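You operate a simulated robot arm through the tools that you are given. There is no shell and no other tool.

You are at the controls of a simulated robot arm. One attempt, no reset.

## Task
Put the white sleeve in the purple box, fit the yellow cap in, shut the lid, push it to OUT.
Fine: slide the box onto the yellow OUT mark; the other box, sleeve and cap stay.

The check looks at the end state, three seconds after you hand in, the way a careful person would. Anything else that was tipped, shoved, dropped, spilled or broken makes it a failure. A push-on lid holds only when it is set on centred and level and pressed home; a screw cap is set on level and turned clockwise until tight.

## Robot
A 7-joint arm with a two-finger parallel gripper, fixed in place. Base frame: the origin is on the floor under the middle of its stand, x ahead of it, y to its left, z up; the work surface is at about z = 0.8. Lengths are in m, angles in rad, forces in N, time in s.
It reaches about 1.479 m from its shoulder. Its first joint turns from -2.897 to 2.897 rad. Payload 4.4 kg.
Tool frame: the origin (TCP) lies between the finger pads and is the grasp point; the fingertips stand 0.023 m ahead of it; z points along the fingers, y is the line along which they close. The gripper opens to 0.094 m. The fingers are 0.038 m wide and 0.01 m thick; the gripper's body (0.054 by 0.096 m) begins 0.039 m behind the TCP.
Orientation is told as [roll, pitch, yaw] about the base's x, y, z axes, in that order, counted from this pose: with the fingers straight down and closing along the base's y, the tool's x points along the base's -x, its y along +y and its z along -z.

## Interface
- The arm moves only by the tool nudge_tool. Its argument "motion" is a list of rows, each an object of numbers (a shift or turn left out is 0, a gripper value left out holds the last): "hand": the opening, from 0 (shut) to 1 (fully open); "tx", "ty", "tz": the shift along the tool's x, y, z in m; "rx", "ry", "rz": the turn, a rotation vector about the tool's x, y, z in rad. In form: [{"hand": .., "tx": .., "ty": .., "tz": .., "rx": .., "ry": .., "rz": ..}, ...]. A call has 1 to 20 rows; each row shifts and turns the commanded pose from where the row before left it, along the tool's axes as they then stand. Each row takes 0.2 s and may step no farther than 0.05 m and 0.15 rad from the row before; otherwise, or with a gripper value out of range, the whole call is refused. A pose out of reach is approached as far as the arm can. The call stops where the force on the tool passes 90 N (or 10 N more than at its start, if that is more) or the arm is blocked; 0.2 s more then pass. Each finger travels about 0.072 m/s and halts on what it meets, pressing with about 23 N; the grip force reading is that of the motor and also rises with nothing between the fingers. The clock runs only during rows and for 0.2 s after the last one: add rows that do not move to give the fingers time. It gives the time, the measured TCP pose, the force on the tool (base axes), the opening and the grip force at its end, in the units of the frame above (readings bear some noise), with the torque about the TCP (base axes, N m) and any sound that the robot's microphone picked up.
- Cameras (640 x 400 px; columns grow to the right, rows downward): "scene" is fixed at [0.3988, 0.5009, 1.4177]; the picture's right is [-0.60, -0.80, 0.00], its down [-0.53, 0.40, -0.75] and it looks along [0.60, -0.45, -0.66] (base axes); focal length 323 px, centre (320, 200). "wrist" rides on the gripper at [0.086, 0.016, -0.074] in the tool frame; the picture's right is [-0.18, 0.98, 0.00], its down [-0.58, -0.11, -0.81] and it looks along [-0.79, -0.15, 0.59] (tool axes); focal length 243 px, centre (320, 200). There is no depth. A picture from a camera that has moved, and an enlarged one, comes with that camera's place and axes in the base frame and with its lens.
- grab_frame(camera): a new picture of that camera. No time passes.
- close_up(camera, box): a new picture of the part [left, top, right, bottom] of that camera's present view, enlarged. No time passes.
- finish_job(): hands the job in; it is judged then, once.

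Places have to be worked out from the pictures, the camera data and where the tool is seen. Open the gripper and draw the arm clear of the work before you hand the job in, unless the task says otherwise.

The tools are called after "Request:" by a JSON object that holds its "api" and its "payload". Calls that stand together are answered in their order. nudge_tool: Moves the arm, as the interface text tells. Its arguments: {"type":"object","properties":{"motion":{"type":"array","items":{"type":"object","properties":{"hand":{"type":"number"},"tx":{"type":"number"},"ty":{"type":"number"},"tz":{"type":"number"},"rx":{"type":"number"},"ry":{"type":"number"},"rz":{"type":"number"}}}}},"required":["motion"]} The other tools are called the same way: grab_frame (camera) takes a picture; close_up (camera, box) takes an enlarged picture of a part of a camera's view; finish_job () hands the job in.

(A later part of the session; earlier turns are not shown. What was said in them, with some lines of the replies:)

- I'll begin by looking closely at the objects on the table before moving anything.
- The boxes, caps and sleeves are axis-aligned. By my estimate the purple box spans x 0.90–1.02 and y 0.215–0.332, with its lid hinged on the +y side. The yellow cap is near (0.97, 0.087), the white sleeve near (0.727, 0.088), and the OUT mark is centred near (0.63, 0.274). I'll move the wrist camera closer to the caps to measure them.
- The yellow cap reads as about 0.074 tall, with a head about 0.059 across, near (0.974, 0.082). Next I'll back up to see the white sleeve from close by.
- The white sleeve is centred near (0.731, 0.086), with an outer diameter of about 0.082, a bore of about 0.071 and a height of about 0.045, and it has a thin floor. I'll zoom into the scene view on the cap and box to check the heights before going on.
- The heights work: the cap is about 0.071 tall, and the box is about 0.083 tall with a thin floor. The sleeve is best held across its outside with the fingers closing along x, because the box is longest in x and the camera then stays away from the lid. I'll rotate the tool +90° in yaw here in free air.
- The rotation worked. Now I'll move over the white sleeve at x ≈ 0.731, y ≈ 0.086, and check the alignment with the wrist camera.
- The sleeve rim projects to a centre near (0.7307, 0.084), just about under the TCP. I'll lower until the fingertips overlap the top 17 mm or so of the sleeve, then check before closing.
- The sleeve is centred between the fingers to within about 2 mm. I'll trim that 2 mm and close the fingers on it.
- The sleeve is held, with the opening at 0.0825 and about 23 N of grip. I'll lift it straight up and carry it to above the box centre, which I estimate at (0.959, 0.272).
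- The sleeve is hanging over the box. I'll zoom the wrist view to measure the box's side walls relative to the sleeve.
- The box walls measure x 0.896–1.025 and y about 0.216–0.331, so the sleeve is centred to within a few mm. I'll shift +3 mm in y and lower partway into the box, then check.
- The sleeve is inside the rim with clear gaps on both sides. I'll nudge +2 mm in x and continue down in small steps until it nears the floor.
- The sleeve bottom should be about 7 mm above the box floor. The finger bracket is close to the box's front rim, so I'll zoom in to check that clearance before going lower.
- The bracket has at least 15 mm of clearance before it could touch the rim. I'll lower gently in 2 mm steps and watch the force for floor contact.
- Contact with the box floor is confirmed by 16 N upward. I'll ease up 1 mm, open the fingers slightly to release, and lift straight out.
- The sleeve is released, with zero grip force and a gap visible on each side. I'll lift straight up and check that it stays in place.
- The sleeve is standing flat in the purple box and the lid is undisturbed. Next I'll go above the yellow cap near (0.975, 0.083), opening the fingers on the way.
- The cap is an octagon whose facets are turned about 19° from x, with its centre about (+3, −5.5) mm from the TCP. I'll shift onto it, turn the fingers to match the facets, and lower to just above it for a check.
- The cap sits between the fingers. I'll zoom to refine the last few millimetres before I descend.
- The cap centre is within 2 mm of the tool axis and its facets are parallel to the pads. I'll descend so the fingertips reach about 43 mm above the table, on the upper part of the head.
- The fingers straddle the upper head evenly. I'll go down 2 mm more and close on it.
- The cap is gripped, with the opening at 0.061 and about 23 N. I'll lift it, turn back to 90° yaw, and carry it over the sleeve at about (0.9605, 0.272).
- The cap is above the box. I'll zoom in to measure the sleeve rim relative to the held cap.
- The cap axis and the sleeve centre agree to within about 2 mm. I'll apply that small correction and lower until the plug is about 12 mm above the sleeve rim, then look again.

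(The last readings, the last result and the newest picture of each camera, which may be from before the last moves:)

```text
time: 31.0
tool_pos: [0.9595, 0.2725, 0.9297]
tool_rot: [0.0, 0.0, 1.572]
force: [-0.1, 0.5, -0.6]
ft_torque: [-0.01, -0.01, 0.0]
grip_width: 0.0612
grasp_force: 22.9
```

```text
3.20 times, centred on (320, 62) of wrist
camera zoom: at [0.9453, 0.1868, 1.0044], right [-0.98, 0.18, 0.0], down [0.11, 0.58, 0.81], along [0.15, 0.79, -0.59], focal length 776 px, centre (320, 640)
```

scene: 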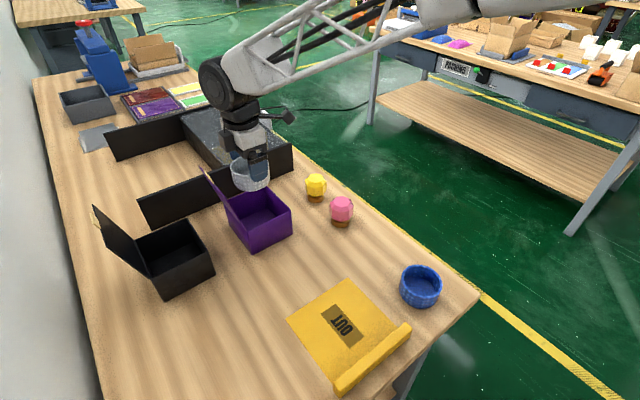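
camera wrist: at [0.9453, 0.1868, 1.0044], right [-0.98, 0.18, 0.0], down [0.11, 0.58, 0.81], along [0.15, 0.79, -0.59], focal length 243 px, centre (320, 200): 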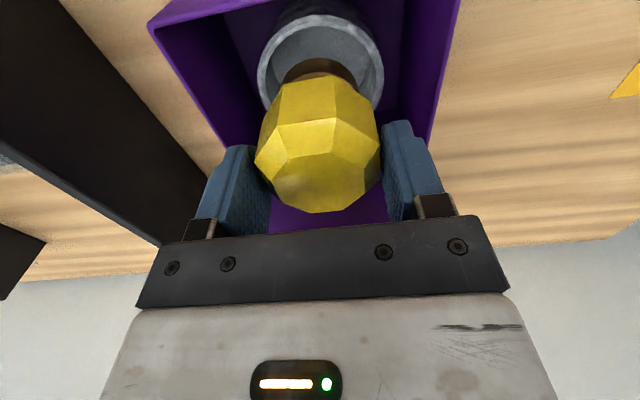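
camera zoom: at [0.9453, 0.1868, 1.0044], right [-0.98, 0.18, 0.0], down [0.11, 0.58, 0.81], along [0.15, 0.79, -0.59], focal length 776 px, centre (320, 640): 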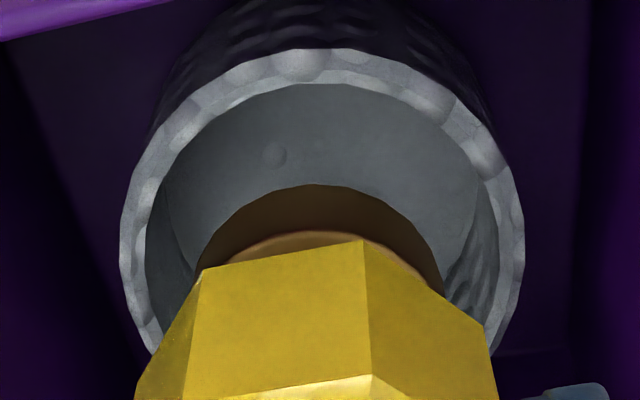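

The alignment is good: the sleeve centre is within about 1 mm of the cap axis. I'll lower the plug into the sleeve, stopping just before the wider head reaches the rim.

Request:
{"api": "nudge_tool", "payload": {"motion": [{"tz": 0.01}, {"tz": 0.01}, {"tz": 0.01}, {"tz": 0.005}, {}, {}]}}

Request:
{"api": "close_up", "payload": {"camera": "wrist", "box": [200, 20, 440, 230]}}

Request:
{"api": "close_up", "payload": {"camera": "scene", "box": [220, 150, 300, 250]}}

```text
time: 32.4
tool_pos: [0.9619, 0.2719, 0.8927]
tool_rot: [-0.002, -0.001, 1.573]
force: [-0.5, 0.8, -0.3]
ft_torque: [0.0, -0.01, 0.0]
grip_width: 0.061
grasp_force: 23.1
```

```text
1.90 times, centred on (320, 125) of wrist
camera zoom: at [0.9466, 0.1867, 0.9672], right [-0.98, 0.18, 0.0], down [0.11, 0.58, 0.81], along [0.15, 0.79, -0.59], focal length 462 px, centre (320, 343)
```

zoom: 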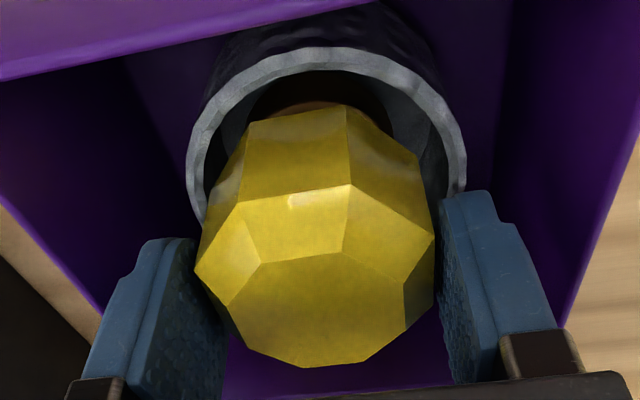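

```text
4.00 times, centred on (260, 200) of scene
camera zoom: at [0.3988, 0.5009, 1.4177], right [-0.6, -0.8, 0.0], down [-0.53, 0.4, -0.75], along [0.6, -0.45, -0.66], focal length 1293 px, centre (560, 200)
```

zoom: 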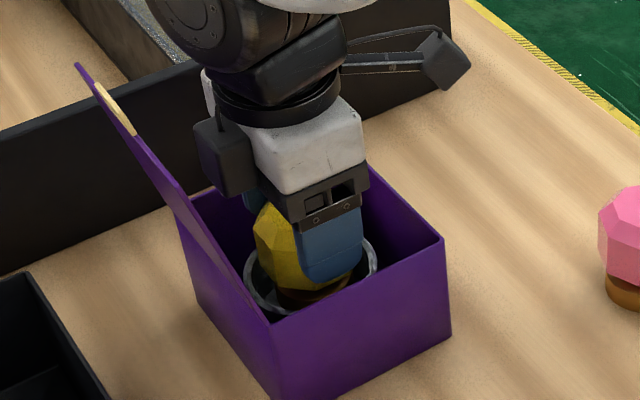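

The head is about to enter the rim, and I see roughly a 1.5 mm offset along the closing axis. I'll correct it and lower slowly while watching the force.

Request:
{"api": "nudge_tool", "payload": {"motion": [{"ty": 0.0015}, {"tz": 0.003}, {"tz": 0.003}, {"tz": 0.002}, {}, {}]}}

Request:
{"api": "close_up", "payload": {"camera": "wrist", "box": [200, 20, 440, 230]}}

```text
time: 33.8
tool_pos: [0.9599, 0.2719, 0.8854]
tool_rot: [0.0, 0.0, 1.572]
force: [0.7, -0.4, -0.8]
ft_torque: [0.01, 0.01, 0.02]
grip_width: 0.0609
grasp_force: 23.3
```

```text
1.90 times, centred on (320, 125) of wrist
camera zoom: at [0.9448, 0.1863, 0.9592], right [-0.98, 0.18, 0.0], down [0.11, 0.58, 0.81], along [0.15, 0.79, -0.59], focal length 462 px, centre (320, 343)
```

zoom: 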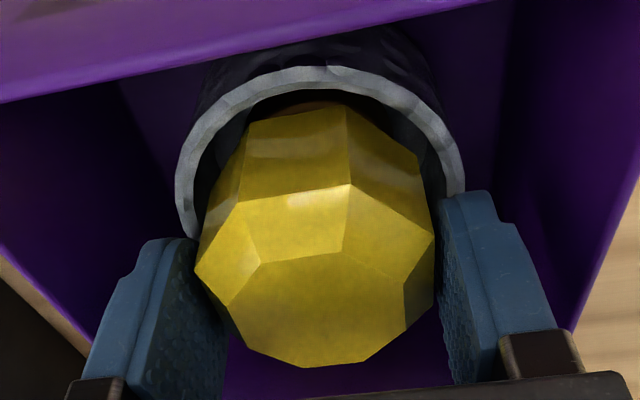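

No contact so far, and the head is centred in the sleeve mouth with a gap all round. I'll continue down in small steps to find the seat.

Request:
{"api": "nudge_tool", "payload": {"motion": [{"tz": 0.002}, {"tz": 0.002}, {"tz": 0.002}, {}, {}]}}

```text
time: 35.0
tool_pos: [0.9585, 0.2713, 0.8795]
tool_rot: [-0.001, 0.0, 1.572]
force: [0.3, -0.1, -0.9]
ft_torque: [0.0, 0.03, -0.02]
grip_width: 0.0608
grasp_force: 22.9
```

Request:
{"api": "nudge_tool", "payload": {"motion": [{"tz": 0.0015}, {"tz": 0.0015}, {}, {}]}}

Request:
{"api": "close_up", "payload": {"camera": "wrist", "box": [200, 20, 440, 230]}}

```text
time: 36.0
tool_pos: [0.9593, 0.2723, 0.8792]
tool_rot: [-0.001, 0.0, 1.573]
force: [-0.7, -0.2, 8.7]
ft_torque: [-0.01, 0.02, 0.03]
grip_width: 0.0612
grasp_force: 23.0
```

```text
1.90 times, centred on (320, 125) of wrist
camera zoom: at [0.9447, 0.1859, 0.9517], right [-0.98, 0.18, 0.0], down [0.11, 0.58, 0.81], along [0.15, 0.79, -0.59], focal length 462 px, centre (320, 343)
```

zoom: 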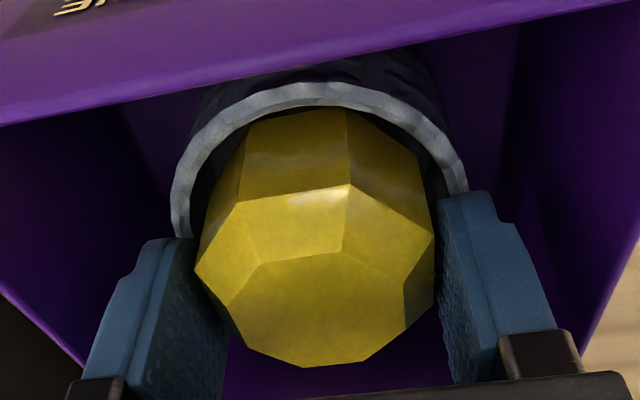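

The cap is seated: 8.7 N upward at TCP z ≈ 0.878, which matches the sleeve floor height. I'll release by opening modestly and then lift clear.

Request:
{"api": "nudge_tool", "payload": {"motion": [{"tz": -0.0005}, {"hand": 0.8}, {"hand": 0.8}, {"hand": 0.8}, {}]}}

Request:
{"api": "nudge_tool", "payload": {"motion": [{"tz": -0.01}, {"tz": -0.02}, {"tz": -0.03}, {"tz": -0.04}, {"tz": -0.045}, {"tz": -0.045}, {}]}}

Request:
{"api": "grab_frame", "payload": {"camera": "wrist"}}

Request:
{"api": "close_up", "payload": {"camera": "scene", "box": [180, 130, 340, 260]}}

```text
time: 37.2
tool_pos: [0.9596, 0.2721, 0.8761]
tool_rot: [0.0, 0.0, 1.572]
force: [-0.1, 0.4, 0.1]
ft_torque: [-0.05, 0.04, -0.01]
grip_width: 0.0753
grasp_force: 0.2
```

```text
time: 38.8
tool_pos: [0.9584, 0.2707, 1.0665]
tool_rot: [-0.001, -0.001, 1.573]
force: [0.7, 0.3, 0.6]
ft_torque: [0.03, -0.03, -0.03]
grip_width: 0.0756
grasp_force: 0.0
```

```text
taken
camera wrist: at [0.9428, 0.1844, 1.1396], right [-0.98, 0.18, 0.0], down [0.11, 0.58, 0.81], along [0.15, 0.79, -0.59], focal length 243 px, centre (320, 200)
```

wrist: 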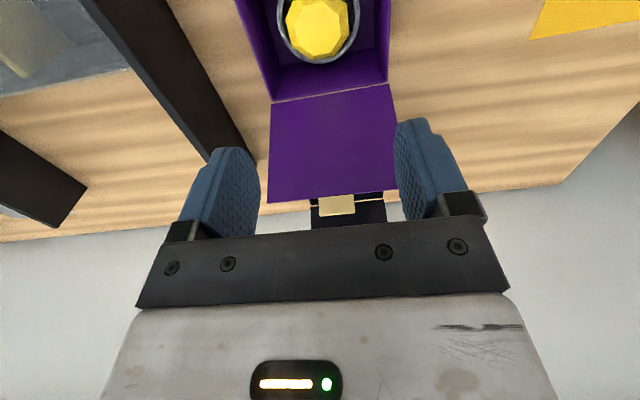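

```text
3.08 times, centred on (260, 195) of scene
camera zoom: at [0.3988, 0.5009, 1.4177], right [-0.6, -0.8, 0.0], down [-0.53, 0.4, -0.75], along [0.6, -0.45, -0.66], focal length 994 px, centre (505, 215)
```

zoom: 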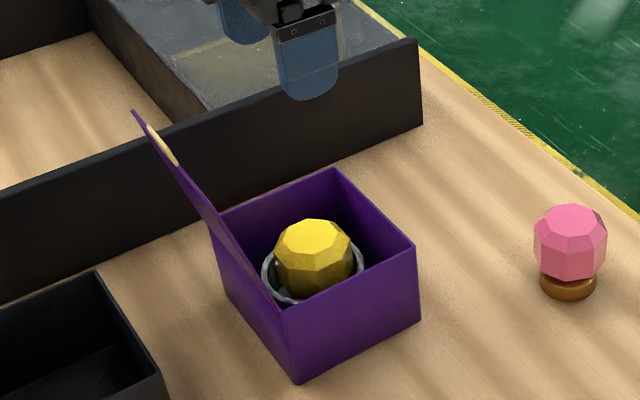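

The yellow cap sits squarely in the white sleeve inside the box, and nothing else has moved. To shut the lid, I'll turn back to yaw 0, close the fingers, and go behind the lid on its +y side; the lid tip is near y 0.36, z 1.01.

Request:
{"api": "nudge_tool", "payload": {"motion": [{"tz": -0.03, "hand": 0.0}, {"rz": 0.1428}, {"rz": 0.1428}, {"rz": 0.1428}, {"rz": 0.1428}, {"rz": 0.1428}, {"rz": 0.1428}, {"rz": 0.1428}, {"rz": 0.1428}, {"rz": 0.1428}, {"rz": 0.1428}, {"rz": 0.1428}, {}, {}]}}

Request:
{"api": "grab_frame", "payload": {"camera": "wrist"}}

Request:
{"api": "grab_frame", "payload": {"camera": "scene"}}

```text
time: 41.8
tool_pos: [0.9591, 0.2723, 1.0969]
tool_rot: [0.0, 0.0, 0.002]
force: [-0.5, 0.3, -0.4]
ft_torque: [-0.04, -0.02, 0.01]
grip_width: 0.0
grasp_force: 23.2
```

```text
taken
camera wrist: at [0.8735, 0.2895, 1.1709], right [0.18, 0.98, 0.0], down [0.58, -0.11, 0.81], along [0.79, -0.15, -0.59], focal length 243 px, centre (320, 200)
```

wrist: 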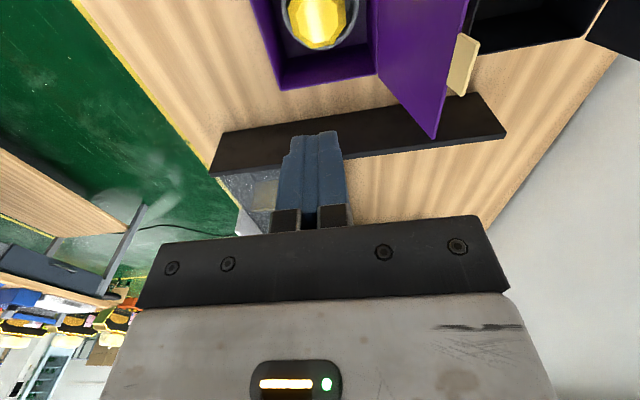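

```text
taken
```

scene: 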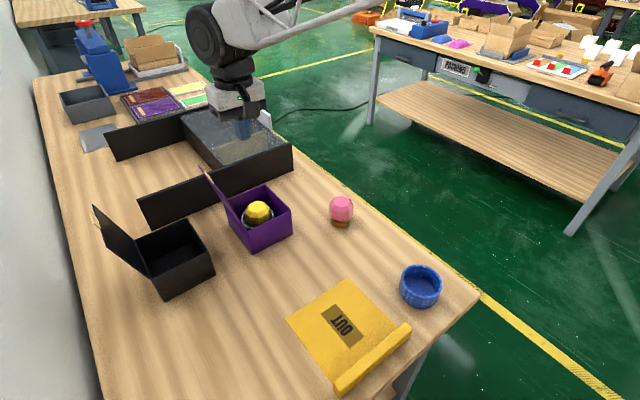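

I'll take a close look at the lid's edge and tab, and at the space behind the lid, before moving there.

Request:
{"api": "close_up", "payload": {"camera": "wrist", "box": [340, 0, 560, 150]}}

Request:
{"api": "close_up", "payload": {"camera": "scene", "box": [80, 150, 300, 310]}}

```text
2.67 times, centred on (450, 75) of wrist
camera zoom: at [0.8735, 0.2895, 1.1709], right [0.18, 0.98, 0.0], down [0.58, -0.11, 0.81], along [0.79, -0.15, -0.59], focal length 647 px, centre (-27, 533)
```

zoom: 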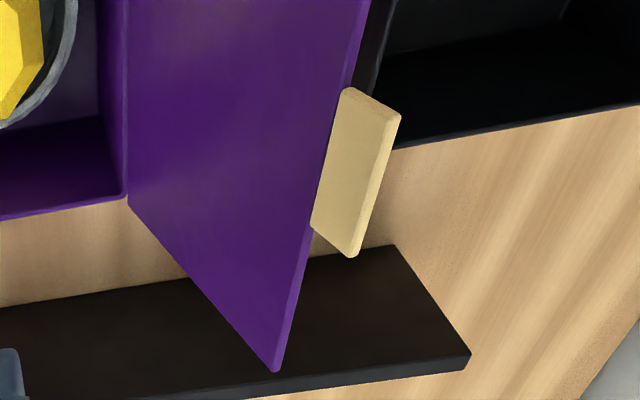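

```text
2.50 times, centred on (190, 230) of scene
camera zoom: at [0.3988, 0.5009, 1.4177], right [-0.6, -0.8, 0.0], down [-0.53, 0.4, -0.75], along [0.6, -0.45, -0.66], focal length 808 px, centre (645, 125)
```

zoom: 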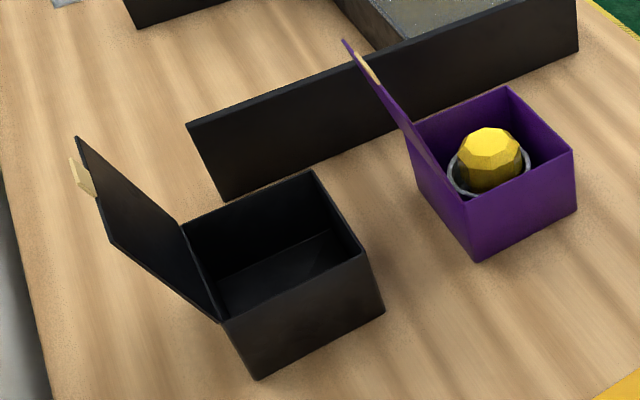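

The tab sticks out coplanar from the lid's free edge, with its tip near z 1.02. I'll go over the lid to y ≈ 0.43 and descend behind it to TCP z ≈ 1.0, so the gripper body stays above the tab.

Request:
{"api": "nudge_tool", "payload": {"motion": [{"ty": 0.038}, {"ty": 0.04}, {"ty": 0.04}, {"ty": 0.04}, {"tz": 0.03}, {"tz": 0.035}, {"tz": 0.032}, {}, {}]}}

Request:
{"api": "grab_frame", "payload": {"camera": "scene"}}

Request:
{"api": "grab_frame", "payload": {"camera": "wrist"}}

```text
time: 43.8
tool_pos: [0.9589, 0.4301, 0.9967]
tool_rot: [-0.001, 0.0, 0.002]
force: [-1.0, 0.6, 0.3]
ft_torque: [0.0, 0.0, 0.01]
grip_width: 0.0
grasp_force: 23.6
```

```text
taken
```

scene: 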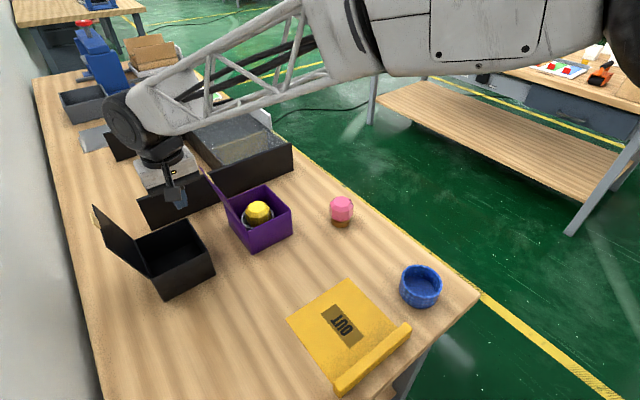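

```text
taken
camera wrist: at [0.873, 0.4472, 1.072], right [0.18, 0.98, 0.0], down [0.58, -0.11, 0.81], along [0.79, -0.15, -0.59], focal length 243 px, centre (320, 200)
```

wrist: 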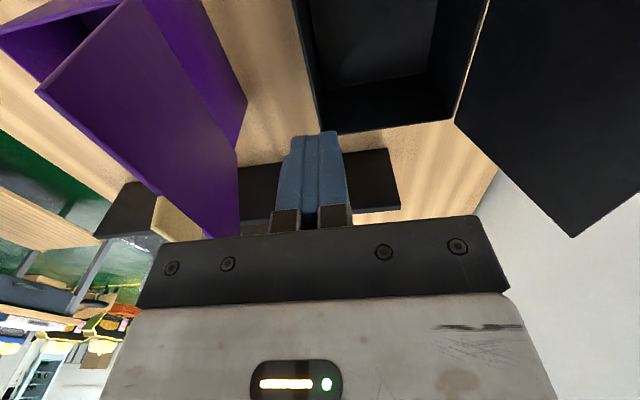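

The fingers are behind the lid with room to spare. I'll sweep −y slowly to meet the lid and tip it up towards vertical.

Request:
{"api": "nudge_tool", "payload": {"motion": [{"ty": -0.015}, {"ty": -0.015}, {"ty": -0.01}, {"ty": -0.01}, {"ty": -0.01}, {"ty": -0.01}, {}]}}

Request:
{"api": "grab_frame", "payload": {"camera": "wrist"}}

Request:
{"api": "close_up", "payload": {"camera": "scene", "box": [100, 120, 320, 280]}}

```text
time: 45.4
tool_pos: [0.9598, 0.3592, 0.9986]
tool_rot: [0.0, 0.0, 0.001]
force: [-0.4, -0.2, -0.4]
ft_torque: [0.01, 0.0, 0.03]
grip_width: 0.0
grasp_force: 23.0
```

```text
taken
camera wrist: at [0.8736, 0.3768, 1.0728], right [0.18, 0.98, 0.0], down [0.58, -0.11, 0.81], along [0.79, -0.15, -0.59], focal length 243 px, centre (320, 200)
```

wrist: 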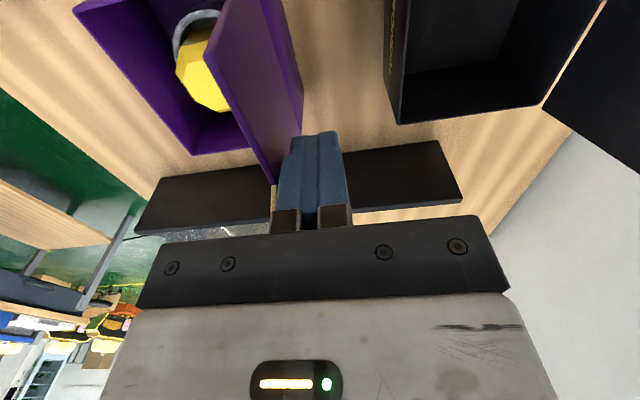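

```text
2.50 times, centred on (210, 200) of scene
camera zoom: at [0.3988, 0.5009, 1.4177], right [-0.6, -0.8, 0.0], down [-0.53, 0.4, -0.75], along [0.6, -0.45, -0.66], focal length 808 px, centre (595, 200)
```

zoom: 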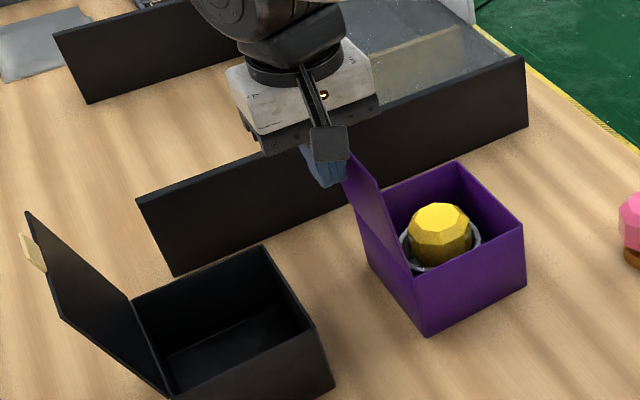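

The lid is turning with the fingers at negligible force and the box has not moved. I'll continue sweeping −y past vertical.

Request:
{"api": "nudge_tool", "payload": {"motion": [{"ty": -0.01}, {"ty": -0.01}, {"ty": -0.01}, {"ty": -0.01}, {"ty": -0.01}, {}]}}

Request:
{"api": "grab_frame", "payload": {"camera": "wrist"}}

Request:
{"api": "close_up", "payload": {"camera": "scene", "box": [100, 120, 320, 280]}}

```text
time: 46.8
tool_pos: [0.9589, 0.3092, 1.0011]
tool_rot: [-0.002, -0.001, 0.002]
force: [-0.7, -0.4, 0.4]
ft_torque: [-0.01, 0.01, 0.01]
grip_width: 0.0002
grasp_force: 22.8
```

```text
taken
camera wrist: at [0.8735, 0.3255, 1.075], right [0.18, 0.98, 0.0], down [0.58, -0.11, 0.81], along [0.79, -0.15, -0.59], focal length 243 px, centre (320, 200)
```

wrist: 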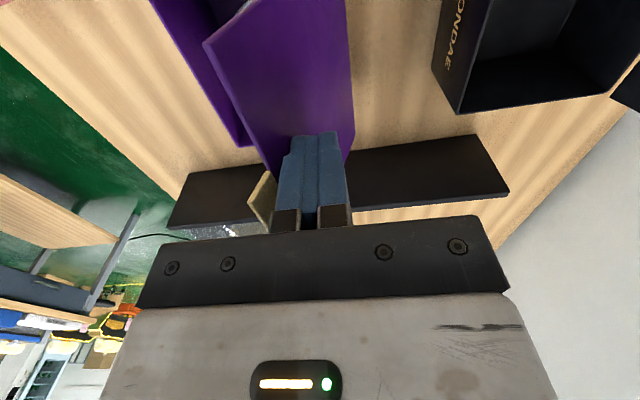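

```text
2.50 times, centred on (210, 200) of scene
camera zoom: at [0.3988, 0.5009, 1.4177], right [-0.6, -0.8, 0.0], down [-0.53, 0.4, -0.75], along [0.6, -0.45, -0.66], focal length 808 px, centre (595, 200)
```

zoom: 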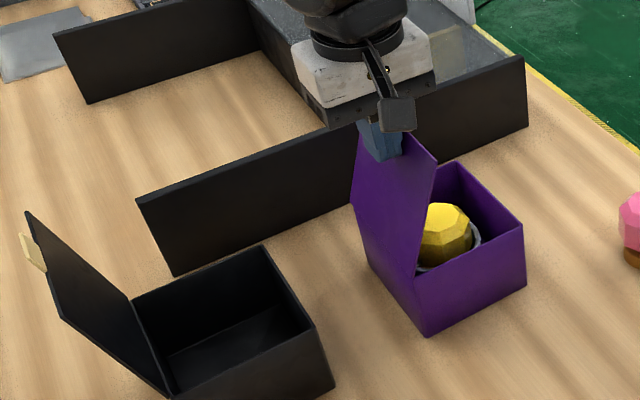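

The lid is past vertical and holding its angle, so the hinge has some friction. I'll keep pushing −y and begin lowering to fold it down.

Request:
{"api": "nudge_tool", "payload": {"motion": [{"ty": -0.01}, {"ty": -0.01}, {"ty": -0.01}, {"ty": -0.01}, {"ty": -0.01}, {"ty": -0.01}, {}]}}

Request:
{"api": "close_up", "payload": {"camera": "scene", "box": [100, 120, 320, 280]}}

Request:
{"api": "grab_frame", "payload": {"camera": "wrist"}}

```text
time: 48.4
tool_pos: [0.9578, 0.2514, 1.0005]
tool_rot: [0.0, -0.001, 0.002]
force: [-0.1, 0.1, 0.2]
ft_torque: [-0.01, 0.01, 0.01]
grip_width: 0.0001
grasp_force: 22.7
```

```text
2.50 times, centred on (210, 200) of scene
camera zoom: at [0.3988, 0.5009, 1.4177], right [-0.6, -0.8, 0.0], down [-0.53, 0.4, -0.75], along [0.6, -0.45, -0.66], focal length 808 px, centre (595, 200)
```

zoom: 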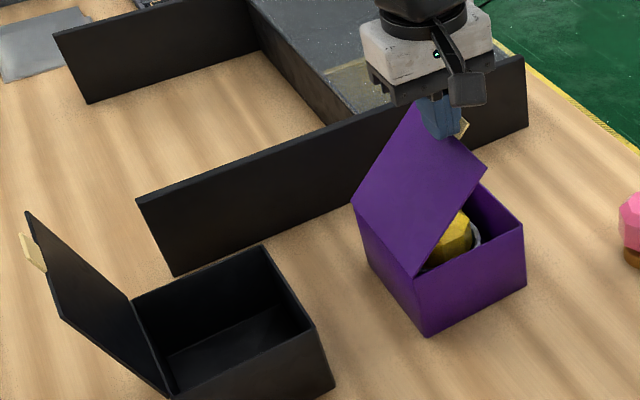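

```text
taken
camera wrist: at [0.8729, 0.2685, 1.0737], right [0.18, 0.98, 0.0], down [0.58, -0.11, 0.81], along [0.79, -0.15, -0.59], focal length 243 px, centre (320, 200)
```

wrist: 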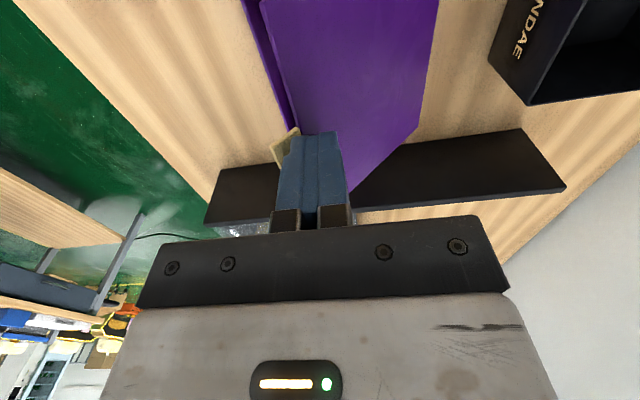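

The lid is about halfway closed with the fingertips on its outer face. Now I'll push straight down to bring it most of the way shut.

Request:
{"api": "nudge_tool", "payload": {"motion": [{"tz": 0.01, "ty": -0.002}, {"tz": 0.01, "ty": -0.002}, {"tz": 0.01, "ty": -0.002}, {"tz": 0.01}, {"tz": 0.01}, {"tz": 0.01}, {"tz": 0.01}, {}]}}

Request:
{"api": "close_up", "payload": {"camera": "scene", "box": [100, 120, 320, 280]}}

Request:
{"api": "grab_frame", "payload": {"camera": "wrist"}}

```text
time: 50.2
tool_pos: [0.9596, 0.2445, 0.9293]
tool_rot: [0.0, 0.0, 0.001]
force: [0.5, -0.4, 1.0]
ft_torque: [0.02, -0.01, 0.01]
grip_width: 0.0
grasp_force: 22.8
```

```text
2.50 times, centred on (210, 200) of scene
camera zoom: at [0.3988, 0.5009, 1.4177], right [-0.6, -0.8, 0.0], down [-0.53, 0.4, -0.75], along [0.6, -0.45, -0.66], focal length 808 px, centre (595, 200)
```

zoom: 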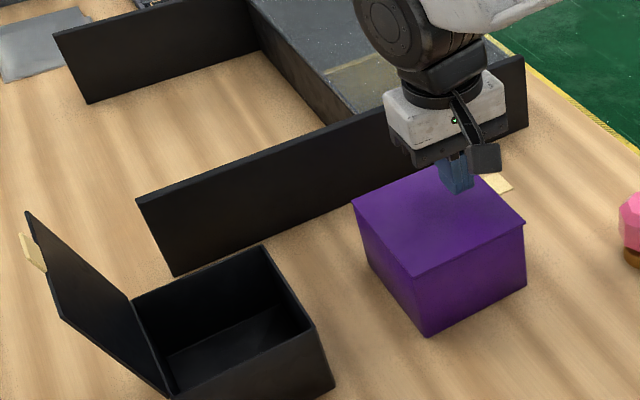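

```text
taken
camera wrist: at [0.8744, 0.2603, 1.0036], right [0.18, 0.98, 0.0], down [0.58, -0.11, 0.81], along [0.79, -0.15, -0.59], focal length 243 px, centre (320, 200)
```

wrist: 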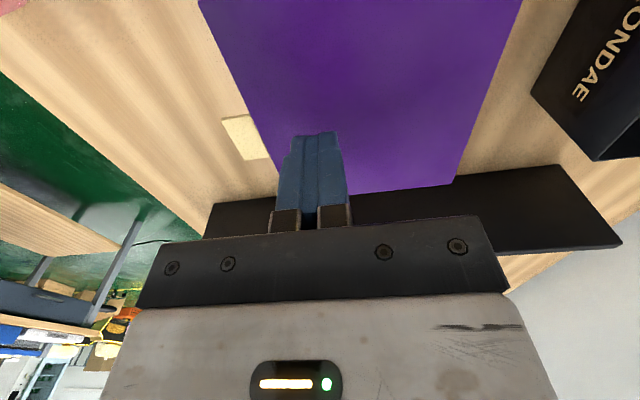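

The lid looks almost flat now. I'll press down in small steps to confirm it is home.

Request:
{"api": "nudge_tool", "payload": {"motion": [{"tz": 0.004}, {"tz": 0.004}, {"tz": 0.003}, {}, {}]}}

Request:
{"api": "close_up", "payload": {"camera": "scene", "box": [190, 155, 310, 255]}}

```text
time: 51.4
tool_pos: [0.9591, 0.2434, 0.9188]
tool_rot: [-0.002, 0.0, 0.001]
force: [0.2, -0.7, 0.1]
ft_torque: [-0.01, 0.03, -0.02]
grip_width: 0.0
grasp_force: 23.5
```

```text
4.00 times, centred on (250, 205) of scene
camera zoom: at [0.3988, 0.5009, 1.4177], right [-0.6, -0.8, 0.0], down [-0.53, 0.4, -0.75], along [0.6, -0.45, -0.66], focal length 1293 px, centre (600, 180)
```

zoom: 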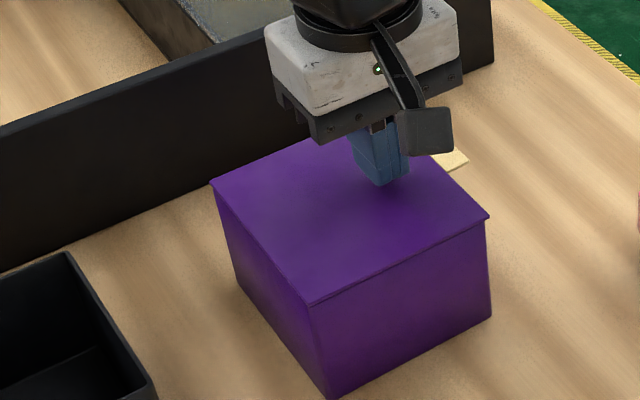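

The lid lies flat on the box with no contact force yet. I'll continue down gently to press it home.

Request:
{"api": "nudge_tool", "payload": {"motion": [{"tz": 0.003}, {"tz": 0.002}, {"tz": 0.002}, {}, {}]}}

```text
time: 52.6
tool_pos: [0.9588, 0.2439, 0.9114]
tool_rot: [0.0, -0.001, 0.003]
force: [-1.6, 0.4, 10.5]
ft_torque: [0.01, 0.09, 0.04]
grip_width: 0.0
grasp_force: 23.4
```

Contact came at a fingertip height of about 0.888 with 10 N, which matches the lid top. I'll press slightly harder to make sure it is home, then inspect the seam.

Request:
{"api": "nudge_tool", "payload": {"motion": [{"tz": 0.001}, {"tz": 0.001}, {}, {}]}}

Request:
{"api": "close_up", "payload": {"camera": "scene", "box": [210, 175, 310, 255]}}

```text
time: 53.6
tool_pos: [0.9591, 0.2437, 0.9113]
tool_rot: [0.0, -0.002, 0.0]
force: [-2.7, 6.9, 26.2]
ft_torque: [0.18, 0.17, 0.02]
grip_width: 0.0003
grasp_force: 22.7
```

```text
5.00 times, centred on (260, 215) of scene
camera zoom: at [0.3988, 0.5009, 1.4177], right [-0.6, -0.8, 0.0], down [-0.53, 0.4, -0.75], along [0.6, -0.45, -0.66], focal length 1616 px, centre (620, 125)
```

zoom: 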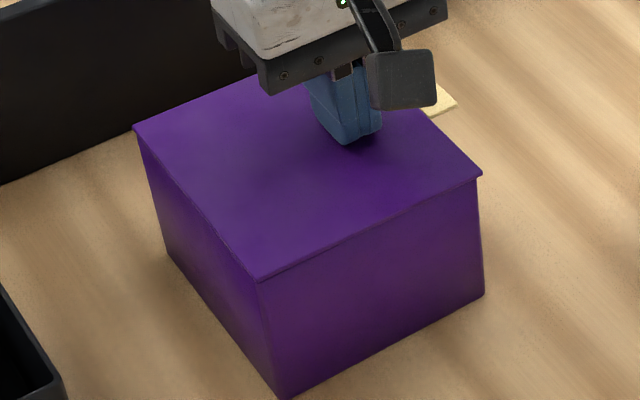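

The lid is flush at 26 N, so it's shut. Next I'll rise, go to behind the box in the roughly 10 cm gap before the black panel, and open the fingers to give two contact points for a straight push. I'll also tilt the fingertips slightly forward so they bear on the box wall below the lid edge.

Request:
{"api": "nudge_tool", "payload": {"motion": [{"tz": -0.01}, {"tz": -0.03}, {"tz": -0.045}, {"tz": -0.03, "hand": 0.8}, {"tx": -0.036, "ty": 0.0095}, {"tx": -0.037, "ty": 0.0095}, {"tx": -0.037, "ty": 0.0095}, {"ry": 0.06}, {"ry": 0.06}, {}, {}]}}

Request:
{"api": "grab_frame", "payload": {"camera": "wrist"}}

Request:
{"api": "grab_frame", "payload": {"camera": "scene"}}

```text
time: 56.0
tool_pos: [1.069, 0.2707, 1.0267]
tool_rot: [-0.001, 0.122, 0.003]
force: [0.9, 0.2, 0.0]
ft_torque: [-0.02, -0.01, 0.02]
grip_width: 0.0752
grasp_force: 0.0
```

```text
taken
camera wrist: at [0.993, 0.2881, 1.1093], right [0.18, 0.98, -0.02], down [0.67, -0.11, 0.73], along [0.72, -0.15, -0.68], focal length 243 px, centre (320, 200)
```

wrist: 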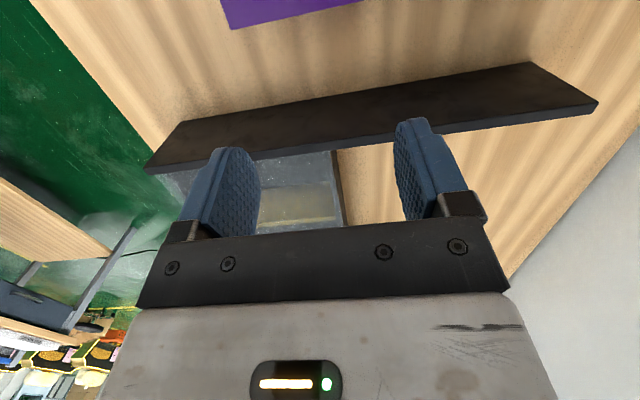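

```text
taken
```

scene: 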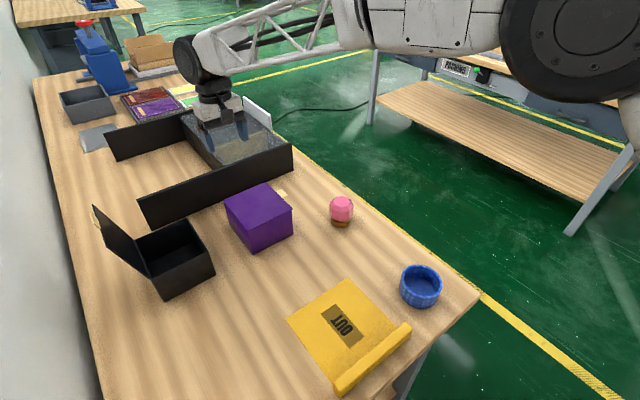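

The lid stays shut. The panel face is at x ≈ 1.13 and the lid's back edge at x ≈ 1.027, so there's room here. I'll descend straight down behind the box to TCP z ≈ 0.866.

Request:
{"api": "nudge_tool", "payload": {"motion": [{"tx": -0.0048, "tz": 0.0397, "ty": 0.002}, {"tx": -0.0048, "tz": 0.0397}, {"tx": -0.0048, "tz": 0.0397}, {"tx": -0.0024, "tz": 0.02}, {"tx": -0.0024, "tz": 0.02}, {}, {}]}}

Request:
{"api": "grab_frame", "payload": {"camera": "wrist"}}

Request:
{"api": "close_up", "payload": {"camera": "scene", "box": [120, 90, 340, 260]}}

```text
time: 57.6
tool_pos: [1.0695, 0.2745, 0.864]
tool_rot: [-0.001, 0.12, 0.002]
force: [0.0, 0.4, -0.2]
ft_torque: [0.01, -0.01, 0.04]
grip_width: 0.075
grasp_force: 0.1
```

```text
taken
camera wrist: at [0.9938, 0.2913, 0.9487], right [0.18, 0.98, -0.02], down [0.67, -0.11, 0.73], along [0.72, -0.15, -0.68], focal length 243 px, centre (320, 200)
```

wrist: 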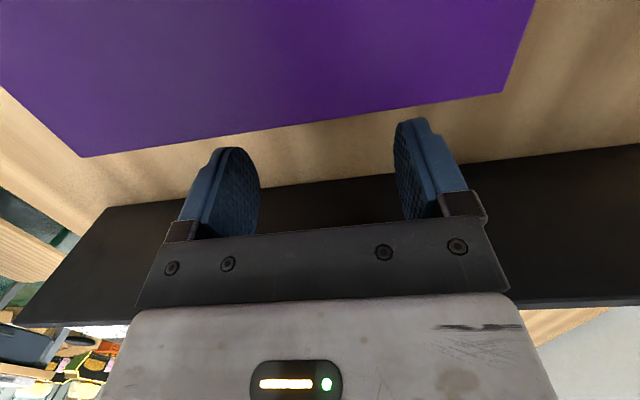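

```text
2.35 times, centred on (230, 175) of scene
camera zoom: at [0.3988, 0.5009, 1.4177], right [-0.6, -0.8, 0.0], down [-0.53, 0.4, -0.75], along [0.6, -0.45, -0.66], focal length 760 px, centre (532, 259)
```

zoom: 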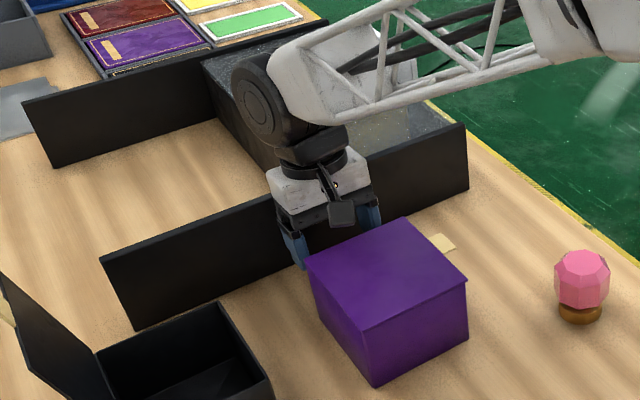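

The fingers are behind the box, centred on it, with their tips below the lid edge. I'll push −x slowly, starting with 5 cm, which includes about 2.3 cm of approach, and check that the box follows straight.

Request:
{"api": "nudge_tool", "payload": {"motion": [{"tx": 0.00993, "tz": 0.0012}, {"tx": 0.00794, "tz": 0.00096}, {"tx": 0.00794, "tz": 0.00096}, {"tx": 0.00794, "tz": 0.00096}, {"tx": 0.00794, "tz": 0.00096}, {"tx": 0.00794, "tz": 0.00096}, {}]}}

Request:
{"api": "grab_frame", "payload": {"camera": "wrist"}}

Request:
{"api": "close_up", "payload": {"camera": "scene", "box": [120, 90, 340, 260]}}

```text
time: 59.2
tool_pos: [1.0202, 0.2731, 0.8636]
tool_rot: [0.0, 0.118, 0.003]
force: [1.0, -0.2, -0.3]
ft_torque: [0.02, -0.03, -0.01]
grip_width: 0.0755
grasp_force: 0.0
```

```text
taken
camera wrist: at [0.9439, 0.2903, 0.9487], right [0.18, 0.98, -0.02], down [0.67, -0.11, 0.73], along [0.72, -0.15, -0.68], focal length 243 px, centre (320, 200)
```

wrist: 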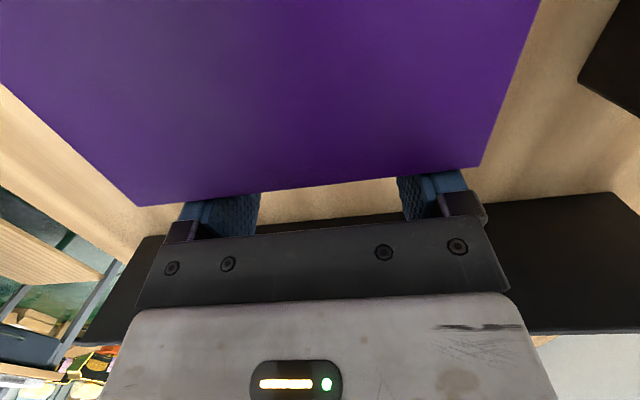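

```text
2.35 times, centred on (230, 175) of scene
camera zoom: at [0.3988, 0.5009, 1.4177], right [-0.6, -0.8, 0.0], down [-0.53, 0.4, -0.75], along [0.6, -0.45, -0.66], focal length 760 px, centre (532, 259)
```

zoom: 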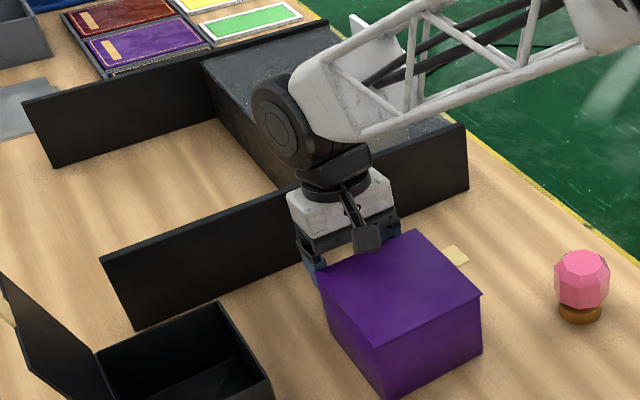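

The box is sliding straight, with its back edge square to within 1 mm and very low force. I'll keep pushing, about 0.19 m more, then check.

Request:
{"api": "nudge_tool", "payload": {"motion": [{"tx": 0.00993, "tz": 0.0012}, {"tx": 0.01192, "tz": 0.00144}, {"tx": 0.01192, "tz": 0.00144}, {"tx": 0.01192, "tz": 0.00144}, {"tx": 0.01192, "tz": 0.00144}, {"tx": 0.01192, "tz": 0.00144}, {"tx": 0.01192, "tz": 0.00144}, {"tx": 0.01192, "tz": 0.00144}, {"tx": 0.01192, "tz": 0.00144}, {"tx": 0.01192, "tz": 0.00144}, {"tx": 0.00993, "tz": 0.0012}, {"tx": 0.00794, "tz": 0.00096}, {}]}}

Request:
{"api": "grab_frame", "payload": {"camera": "wrist"}}

Request:
{"api": "grab_frame", "payload": {"camera": "scene"}}

```text
time: 62.0
tool_pos: [0.8854, 0.2737, 0.8633]
tool_rot: [-0.001, 0.118, 0.001]
force: [1.4, -0.7, -0.2]
ft_torque: [-0.02, 0.03, 0.0]
grip_width: 0.0751
grasp_force: 0.0
```

```text
taken
camera wrist: at [0.8079, 0.2908, 0.9472], right [0.18, 0.98, -0.02], down [0.67, -0.11, 0.73], along [0.72, -0.15, -0.68], focal length 243 px, centre (320, 200)
```

wrist: 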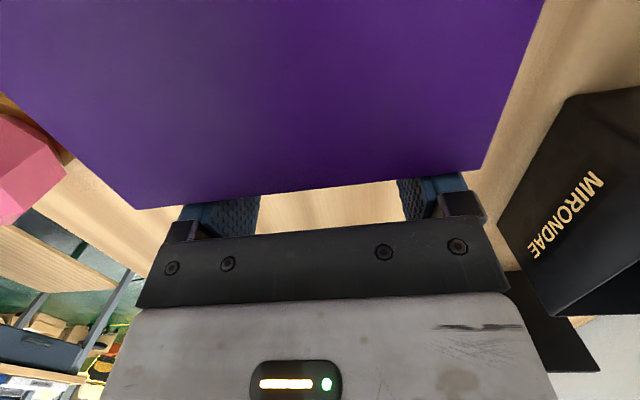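

```text
taken
```

scene: 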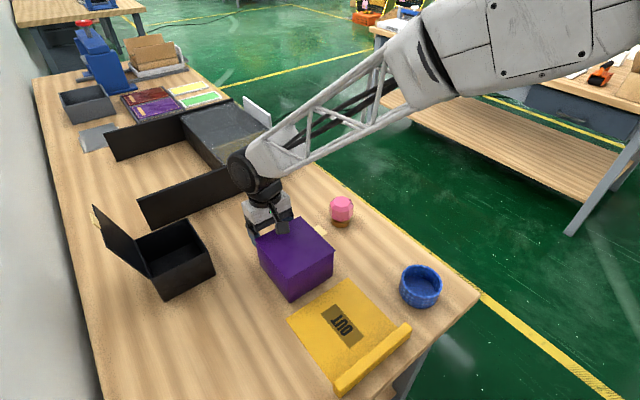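

It's still straight, with the lid shut and clear of the pink cap and black box. I'll push another 0.12 m or so, then judge the final position on the mark.

Request:
{"api": "nudge_tool", "payload": {"motion": [{"tx": 0.00993, "tz": 0.0012}, {"tx": 0.01192, "tz": 0.00144}, {"tx": 0.01192, "tz": 0.00144}, {"tx": 0.01192, "tz": 0.00144}, {"tx": 0.01192, "tz": 0.00144}, {"tx": 0.01192, "tz": 0.00144}, {"tx": 0.01192, "tz": 0.00144}, {"tx": 0.01192, "tz": 0.00144}, {"tx": 0.01192, "tz": 0.00144}, {"tx": 0.00993, "tz": 0.0012}, {"tx": 0.00794, "tz": 0.00096}, {}]}}

Request:
{"api": "grab_frame", "payload": {"camera": "wrist"}}

Request:
{"api": "close_up", "payload": {"camera": "scene", "box": [260, 210, 450, 400]}}

```text
time: 64.6
tool_pos: [0.7613, 0.2729, 0.8631]
tool_rot: [0.0, 0.119, 0.001]
force: [-0.2, -1.7, 0.5]
ft_torque: [0.05, -0.01, 0.02]
grip_width: 0.0751
grasp_force: 0.0
```

```text
taken
camera wrist: at [0.6854, 0.2904, 0.9484], right [0.18, 0.98, -0.02], down [0.67, -0.11, 0.73], along [0.72, -0.15, -0.68], focal length 243 px, centre (320, 200)
```

wrist: 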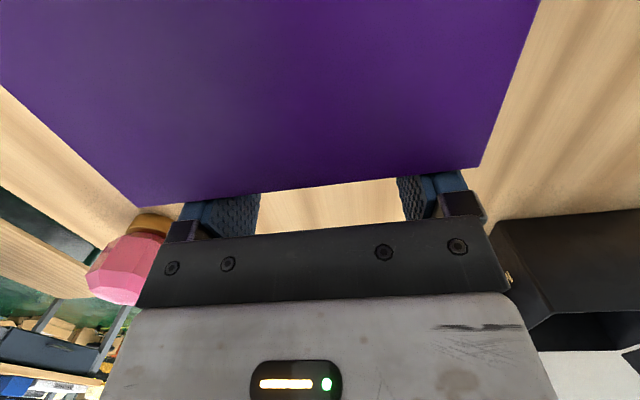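

```text
2.11 times, centred on (355, 305) of scene
camera zoom: at [0.3988, 0.5009, 1.4177], right [-0.6, -0.8, 0.0], down [-0.53, 0.4, -0.75], along [0.6, -0.45, -0.66], focal length 680 px, centre (246, -21)
```

zoom: 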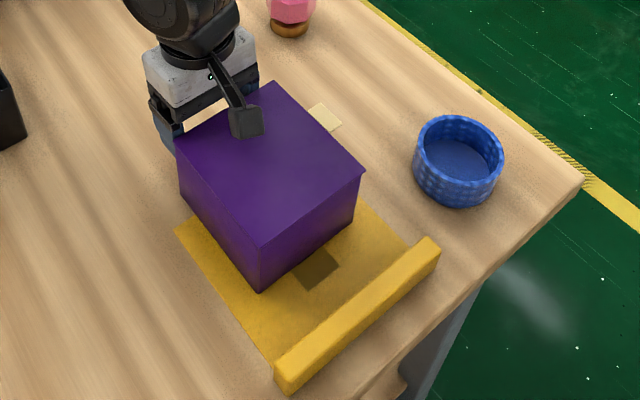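

The box front edge is about 45 mm short of where it should be; its front is at x ≈ 0.606 and the bar face at x ≈ 0.548. I'll push the last 45 mm gently so it ends fully on the yellow mark, just short of the bar.

Request:
{"api": "nudge_tool", "payload": {"motion": [{"tx": 0.00794, "tz": 0.00096}, {"tx": 0.00794, "tz": 0.00096}, {"tx": 0.00794, "tz": 0.00096}, {"tx": 0.00794, "tz": 0.00096}, {"tx": 0.00695, "tz": 0.00084}, {"tx": 0.00596, "tz": 0.00072}, {}]}}

Request:
{"api": "close_up", "payload": {"camera": "scene", "box": [260, 210, 450, 400]}}

Request:
{"api": "grab_frame", "payload": {"camera": "wrist"}}

```text
time: 66.2
tool_pos: [0.7161, 0.2732, 0.8625]
tool_rot: [0.0, 0.12, 0.001]
force: [1.0, 0.9, 0.4]
ft_torque: [-0.02, -0.05, 0.0]
grip_width: 0.075
grasp_force: 0.1
```

```text
2.11 times, centred on (355, 305) of scene
camera zoom: at [0.3988, 0.5009, 1.4177], right [-0.6, -0.8, 0.0], down [-0.53, 0.4, -0.75], along [0.6, -0.45, -0.66], focal length 680 px, centre (246, -21)
```

zoom: 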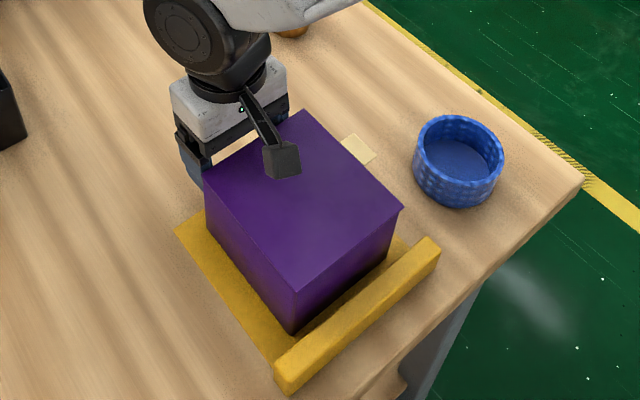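

```text
taken
camera wrist: at [0.6399, 0.2897, 0.9467], right [0.18, 0.98, -0.02], down [0.67, -0.11, 0.73], along [0.72, -0.15, -0.68], focal length 243 px, centre (320, 200)
```

wrist: 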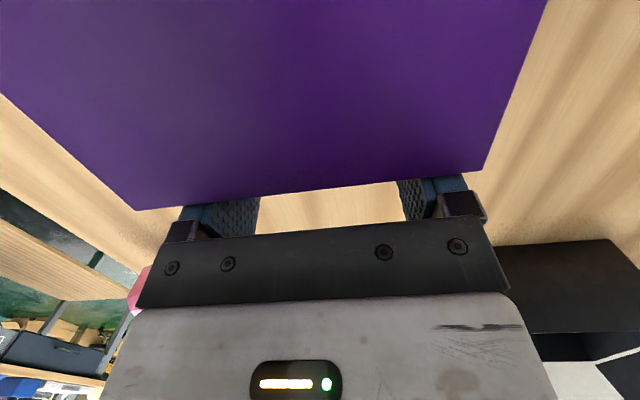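

The box now lies wholly on the yellow mark, roughly centred, square, with its lid shut and just short of the bar. I'll back off +x, then rise clear and open the gripper.

Request:
{"api": "nudge_tool", "payload": {"motion": [{"tx": -0.00993, "tz": -0.0012}, {"tx": -0.0199, "tz": -0.0024}, {"tx": -0.0298, "tz": -0.0036}, {"tx": 0.0048, "tz": -0.0397}, {"tx": 0.0048, "tz": -0.0397}, {"tx": 0.0048, "tz": -0.0397}, {"tx": 0.0048, "tz": -0.0397, "hand": 1.0}, {"tx": 0.0048, "tz": -0.0397}, {"tx": 0.0048, "tz": -0.0397}, {"tx": 0.0048, "tz": -0.0397}, {"ry": -0.06}, {"ry": -0.06}, {}]}}

Request:
{"api": "grab_frame", "payload": {"camera": "scene"}}

Request:
{"api": "grab_frame", "payload": {"camera": "wrist"}}

Request:
{"api": "close_up", "payload": {"camera": "scene", "box": [260, 210, 450, 400]}}

```text
time: 69.0
tool_pos: [0.774, 0.2768, 1.1444]
tool_rot: [0.0, -0.002, 0.002]
force: [-0.3, 0.4, -0.5]
ft_torque: [-0.01, 0.03, 0.01]
grip_width: 0.0938
grasp_force: 0.1
```

```text
taken
```

scene: 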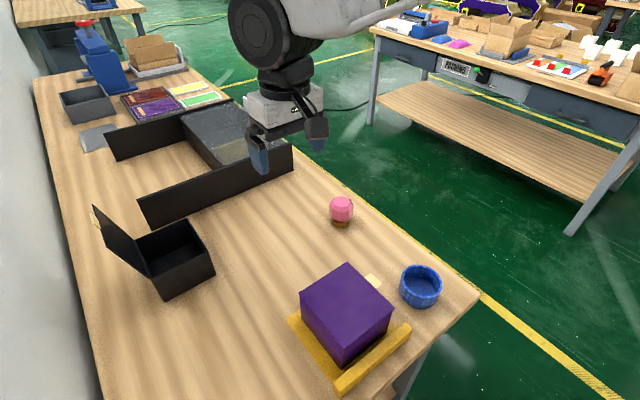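

```text
taken
camera wrist: at [0.6895, 0.2926, 1.2189], right [0.18, 0.98, 0.0], down [0.58, -0.11, 0.81], along [0.79, -0.15, -0.59], focal length 243 px, centre (320, 200)
```

wrist: 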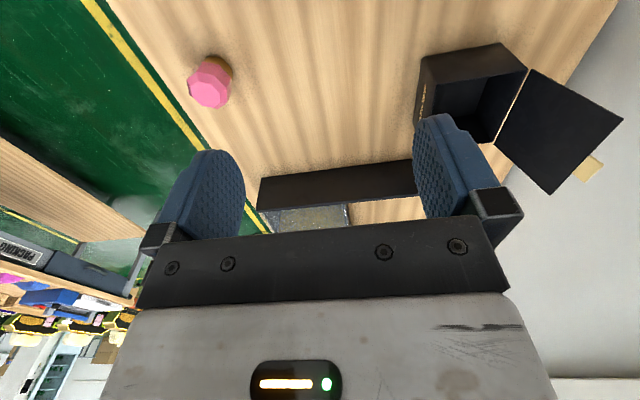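

```text
2.11 times, centred on (355, 305) of scene
camera zoom: at [0.3988, 0.5009, 1.4177], right [-0.6, -0.8, 0.0], down [-0.53, 0.4, -0.75], along [0.6, -0.45, -0.66], focal length 680 px, centre (246, -21)
```

zoom: 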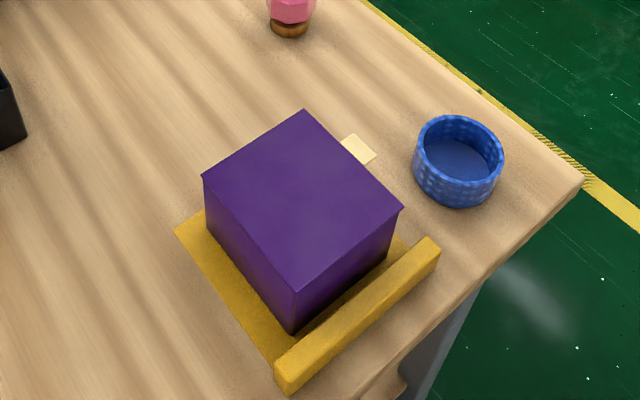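

The arm is clear, the gripper is open, and the pink cap, blue sleeve and black box are where they started. I'll do one last close check of the lid seam and the box's footprint on the mark.

Request:
{"api": "close_up", "payload": {"camera": "scene", "box": [285, 255, 415, 395]}}

```text
2.86 times, centred on (350, 325) of scene
camera zoom: at [0.3988, 0.5009, 1.4177], right [-0.6, -0.8, 0.0], down [-0.53, 0.4, -0.75], along [0.6, -0.45, -0.66], focal length 923 px, centre (234, -157)
```

zoom: 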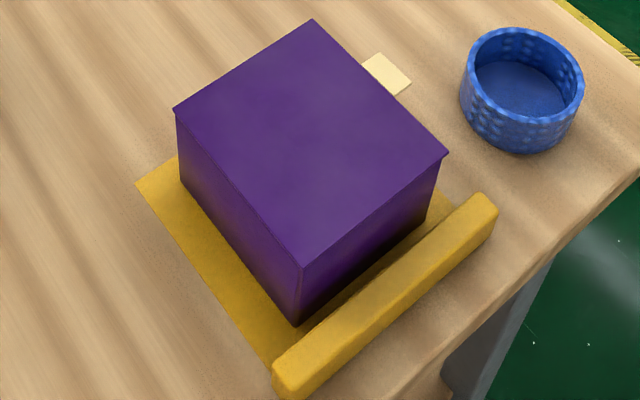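

The lid is flat and flush, and the box sits fully on the OUT mark against a clear background. The white sleeve and yellow cap are inside, and nothing else was disturbed, so I'm handing the job in.

Request:
{"api": "finish_job", "payload": {}}

```text
The job is handed in.
```

The job is handed in: the purple box is on the yellow OUT mark with its lid shut, and the white sleeve and yellow cap are inside. I don't have the check's result.

- **Sleeve:** it stands flat on the box floor; I felt it touch down at about 16 N before letting go.
- **Cap:** it is seated in the sleeve and bottomed out at about 9 N before I let go.
- **Lid:** it is pressed down at about 26 N and looked flat and flush in the last picture. It overhangs the −y side of the box by about 8 mm, which seems to be the lid's own size.
- **Box position:** it is square and roughly centred on the mark. By my estimates it stops about 15 mm short of the bar and has a similar margin on the other side.

The pink cap, blue sleeve and black box look to be where they started. The gripper is open and the arm is drawn clear.
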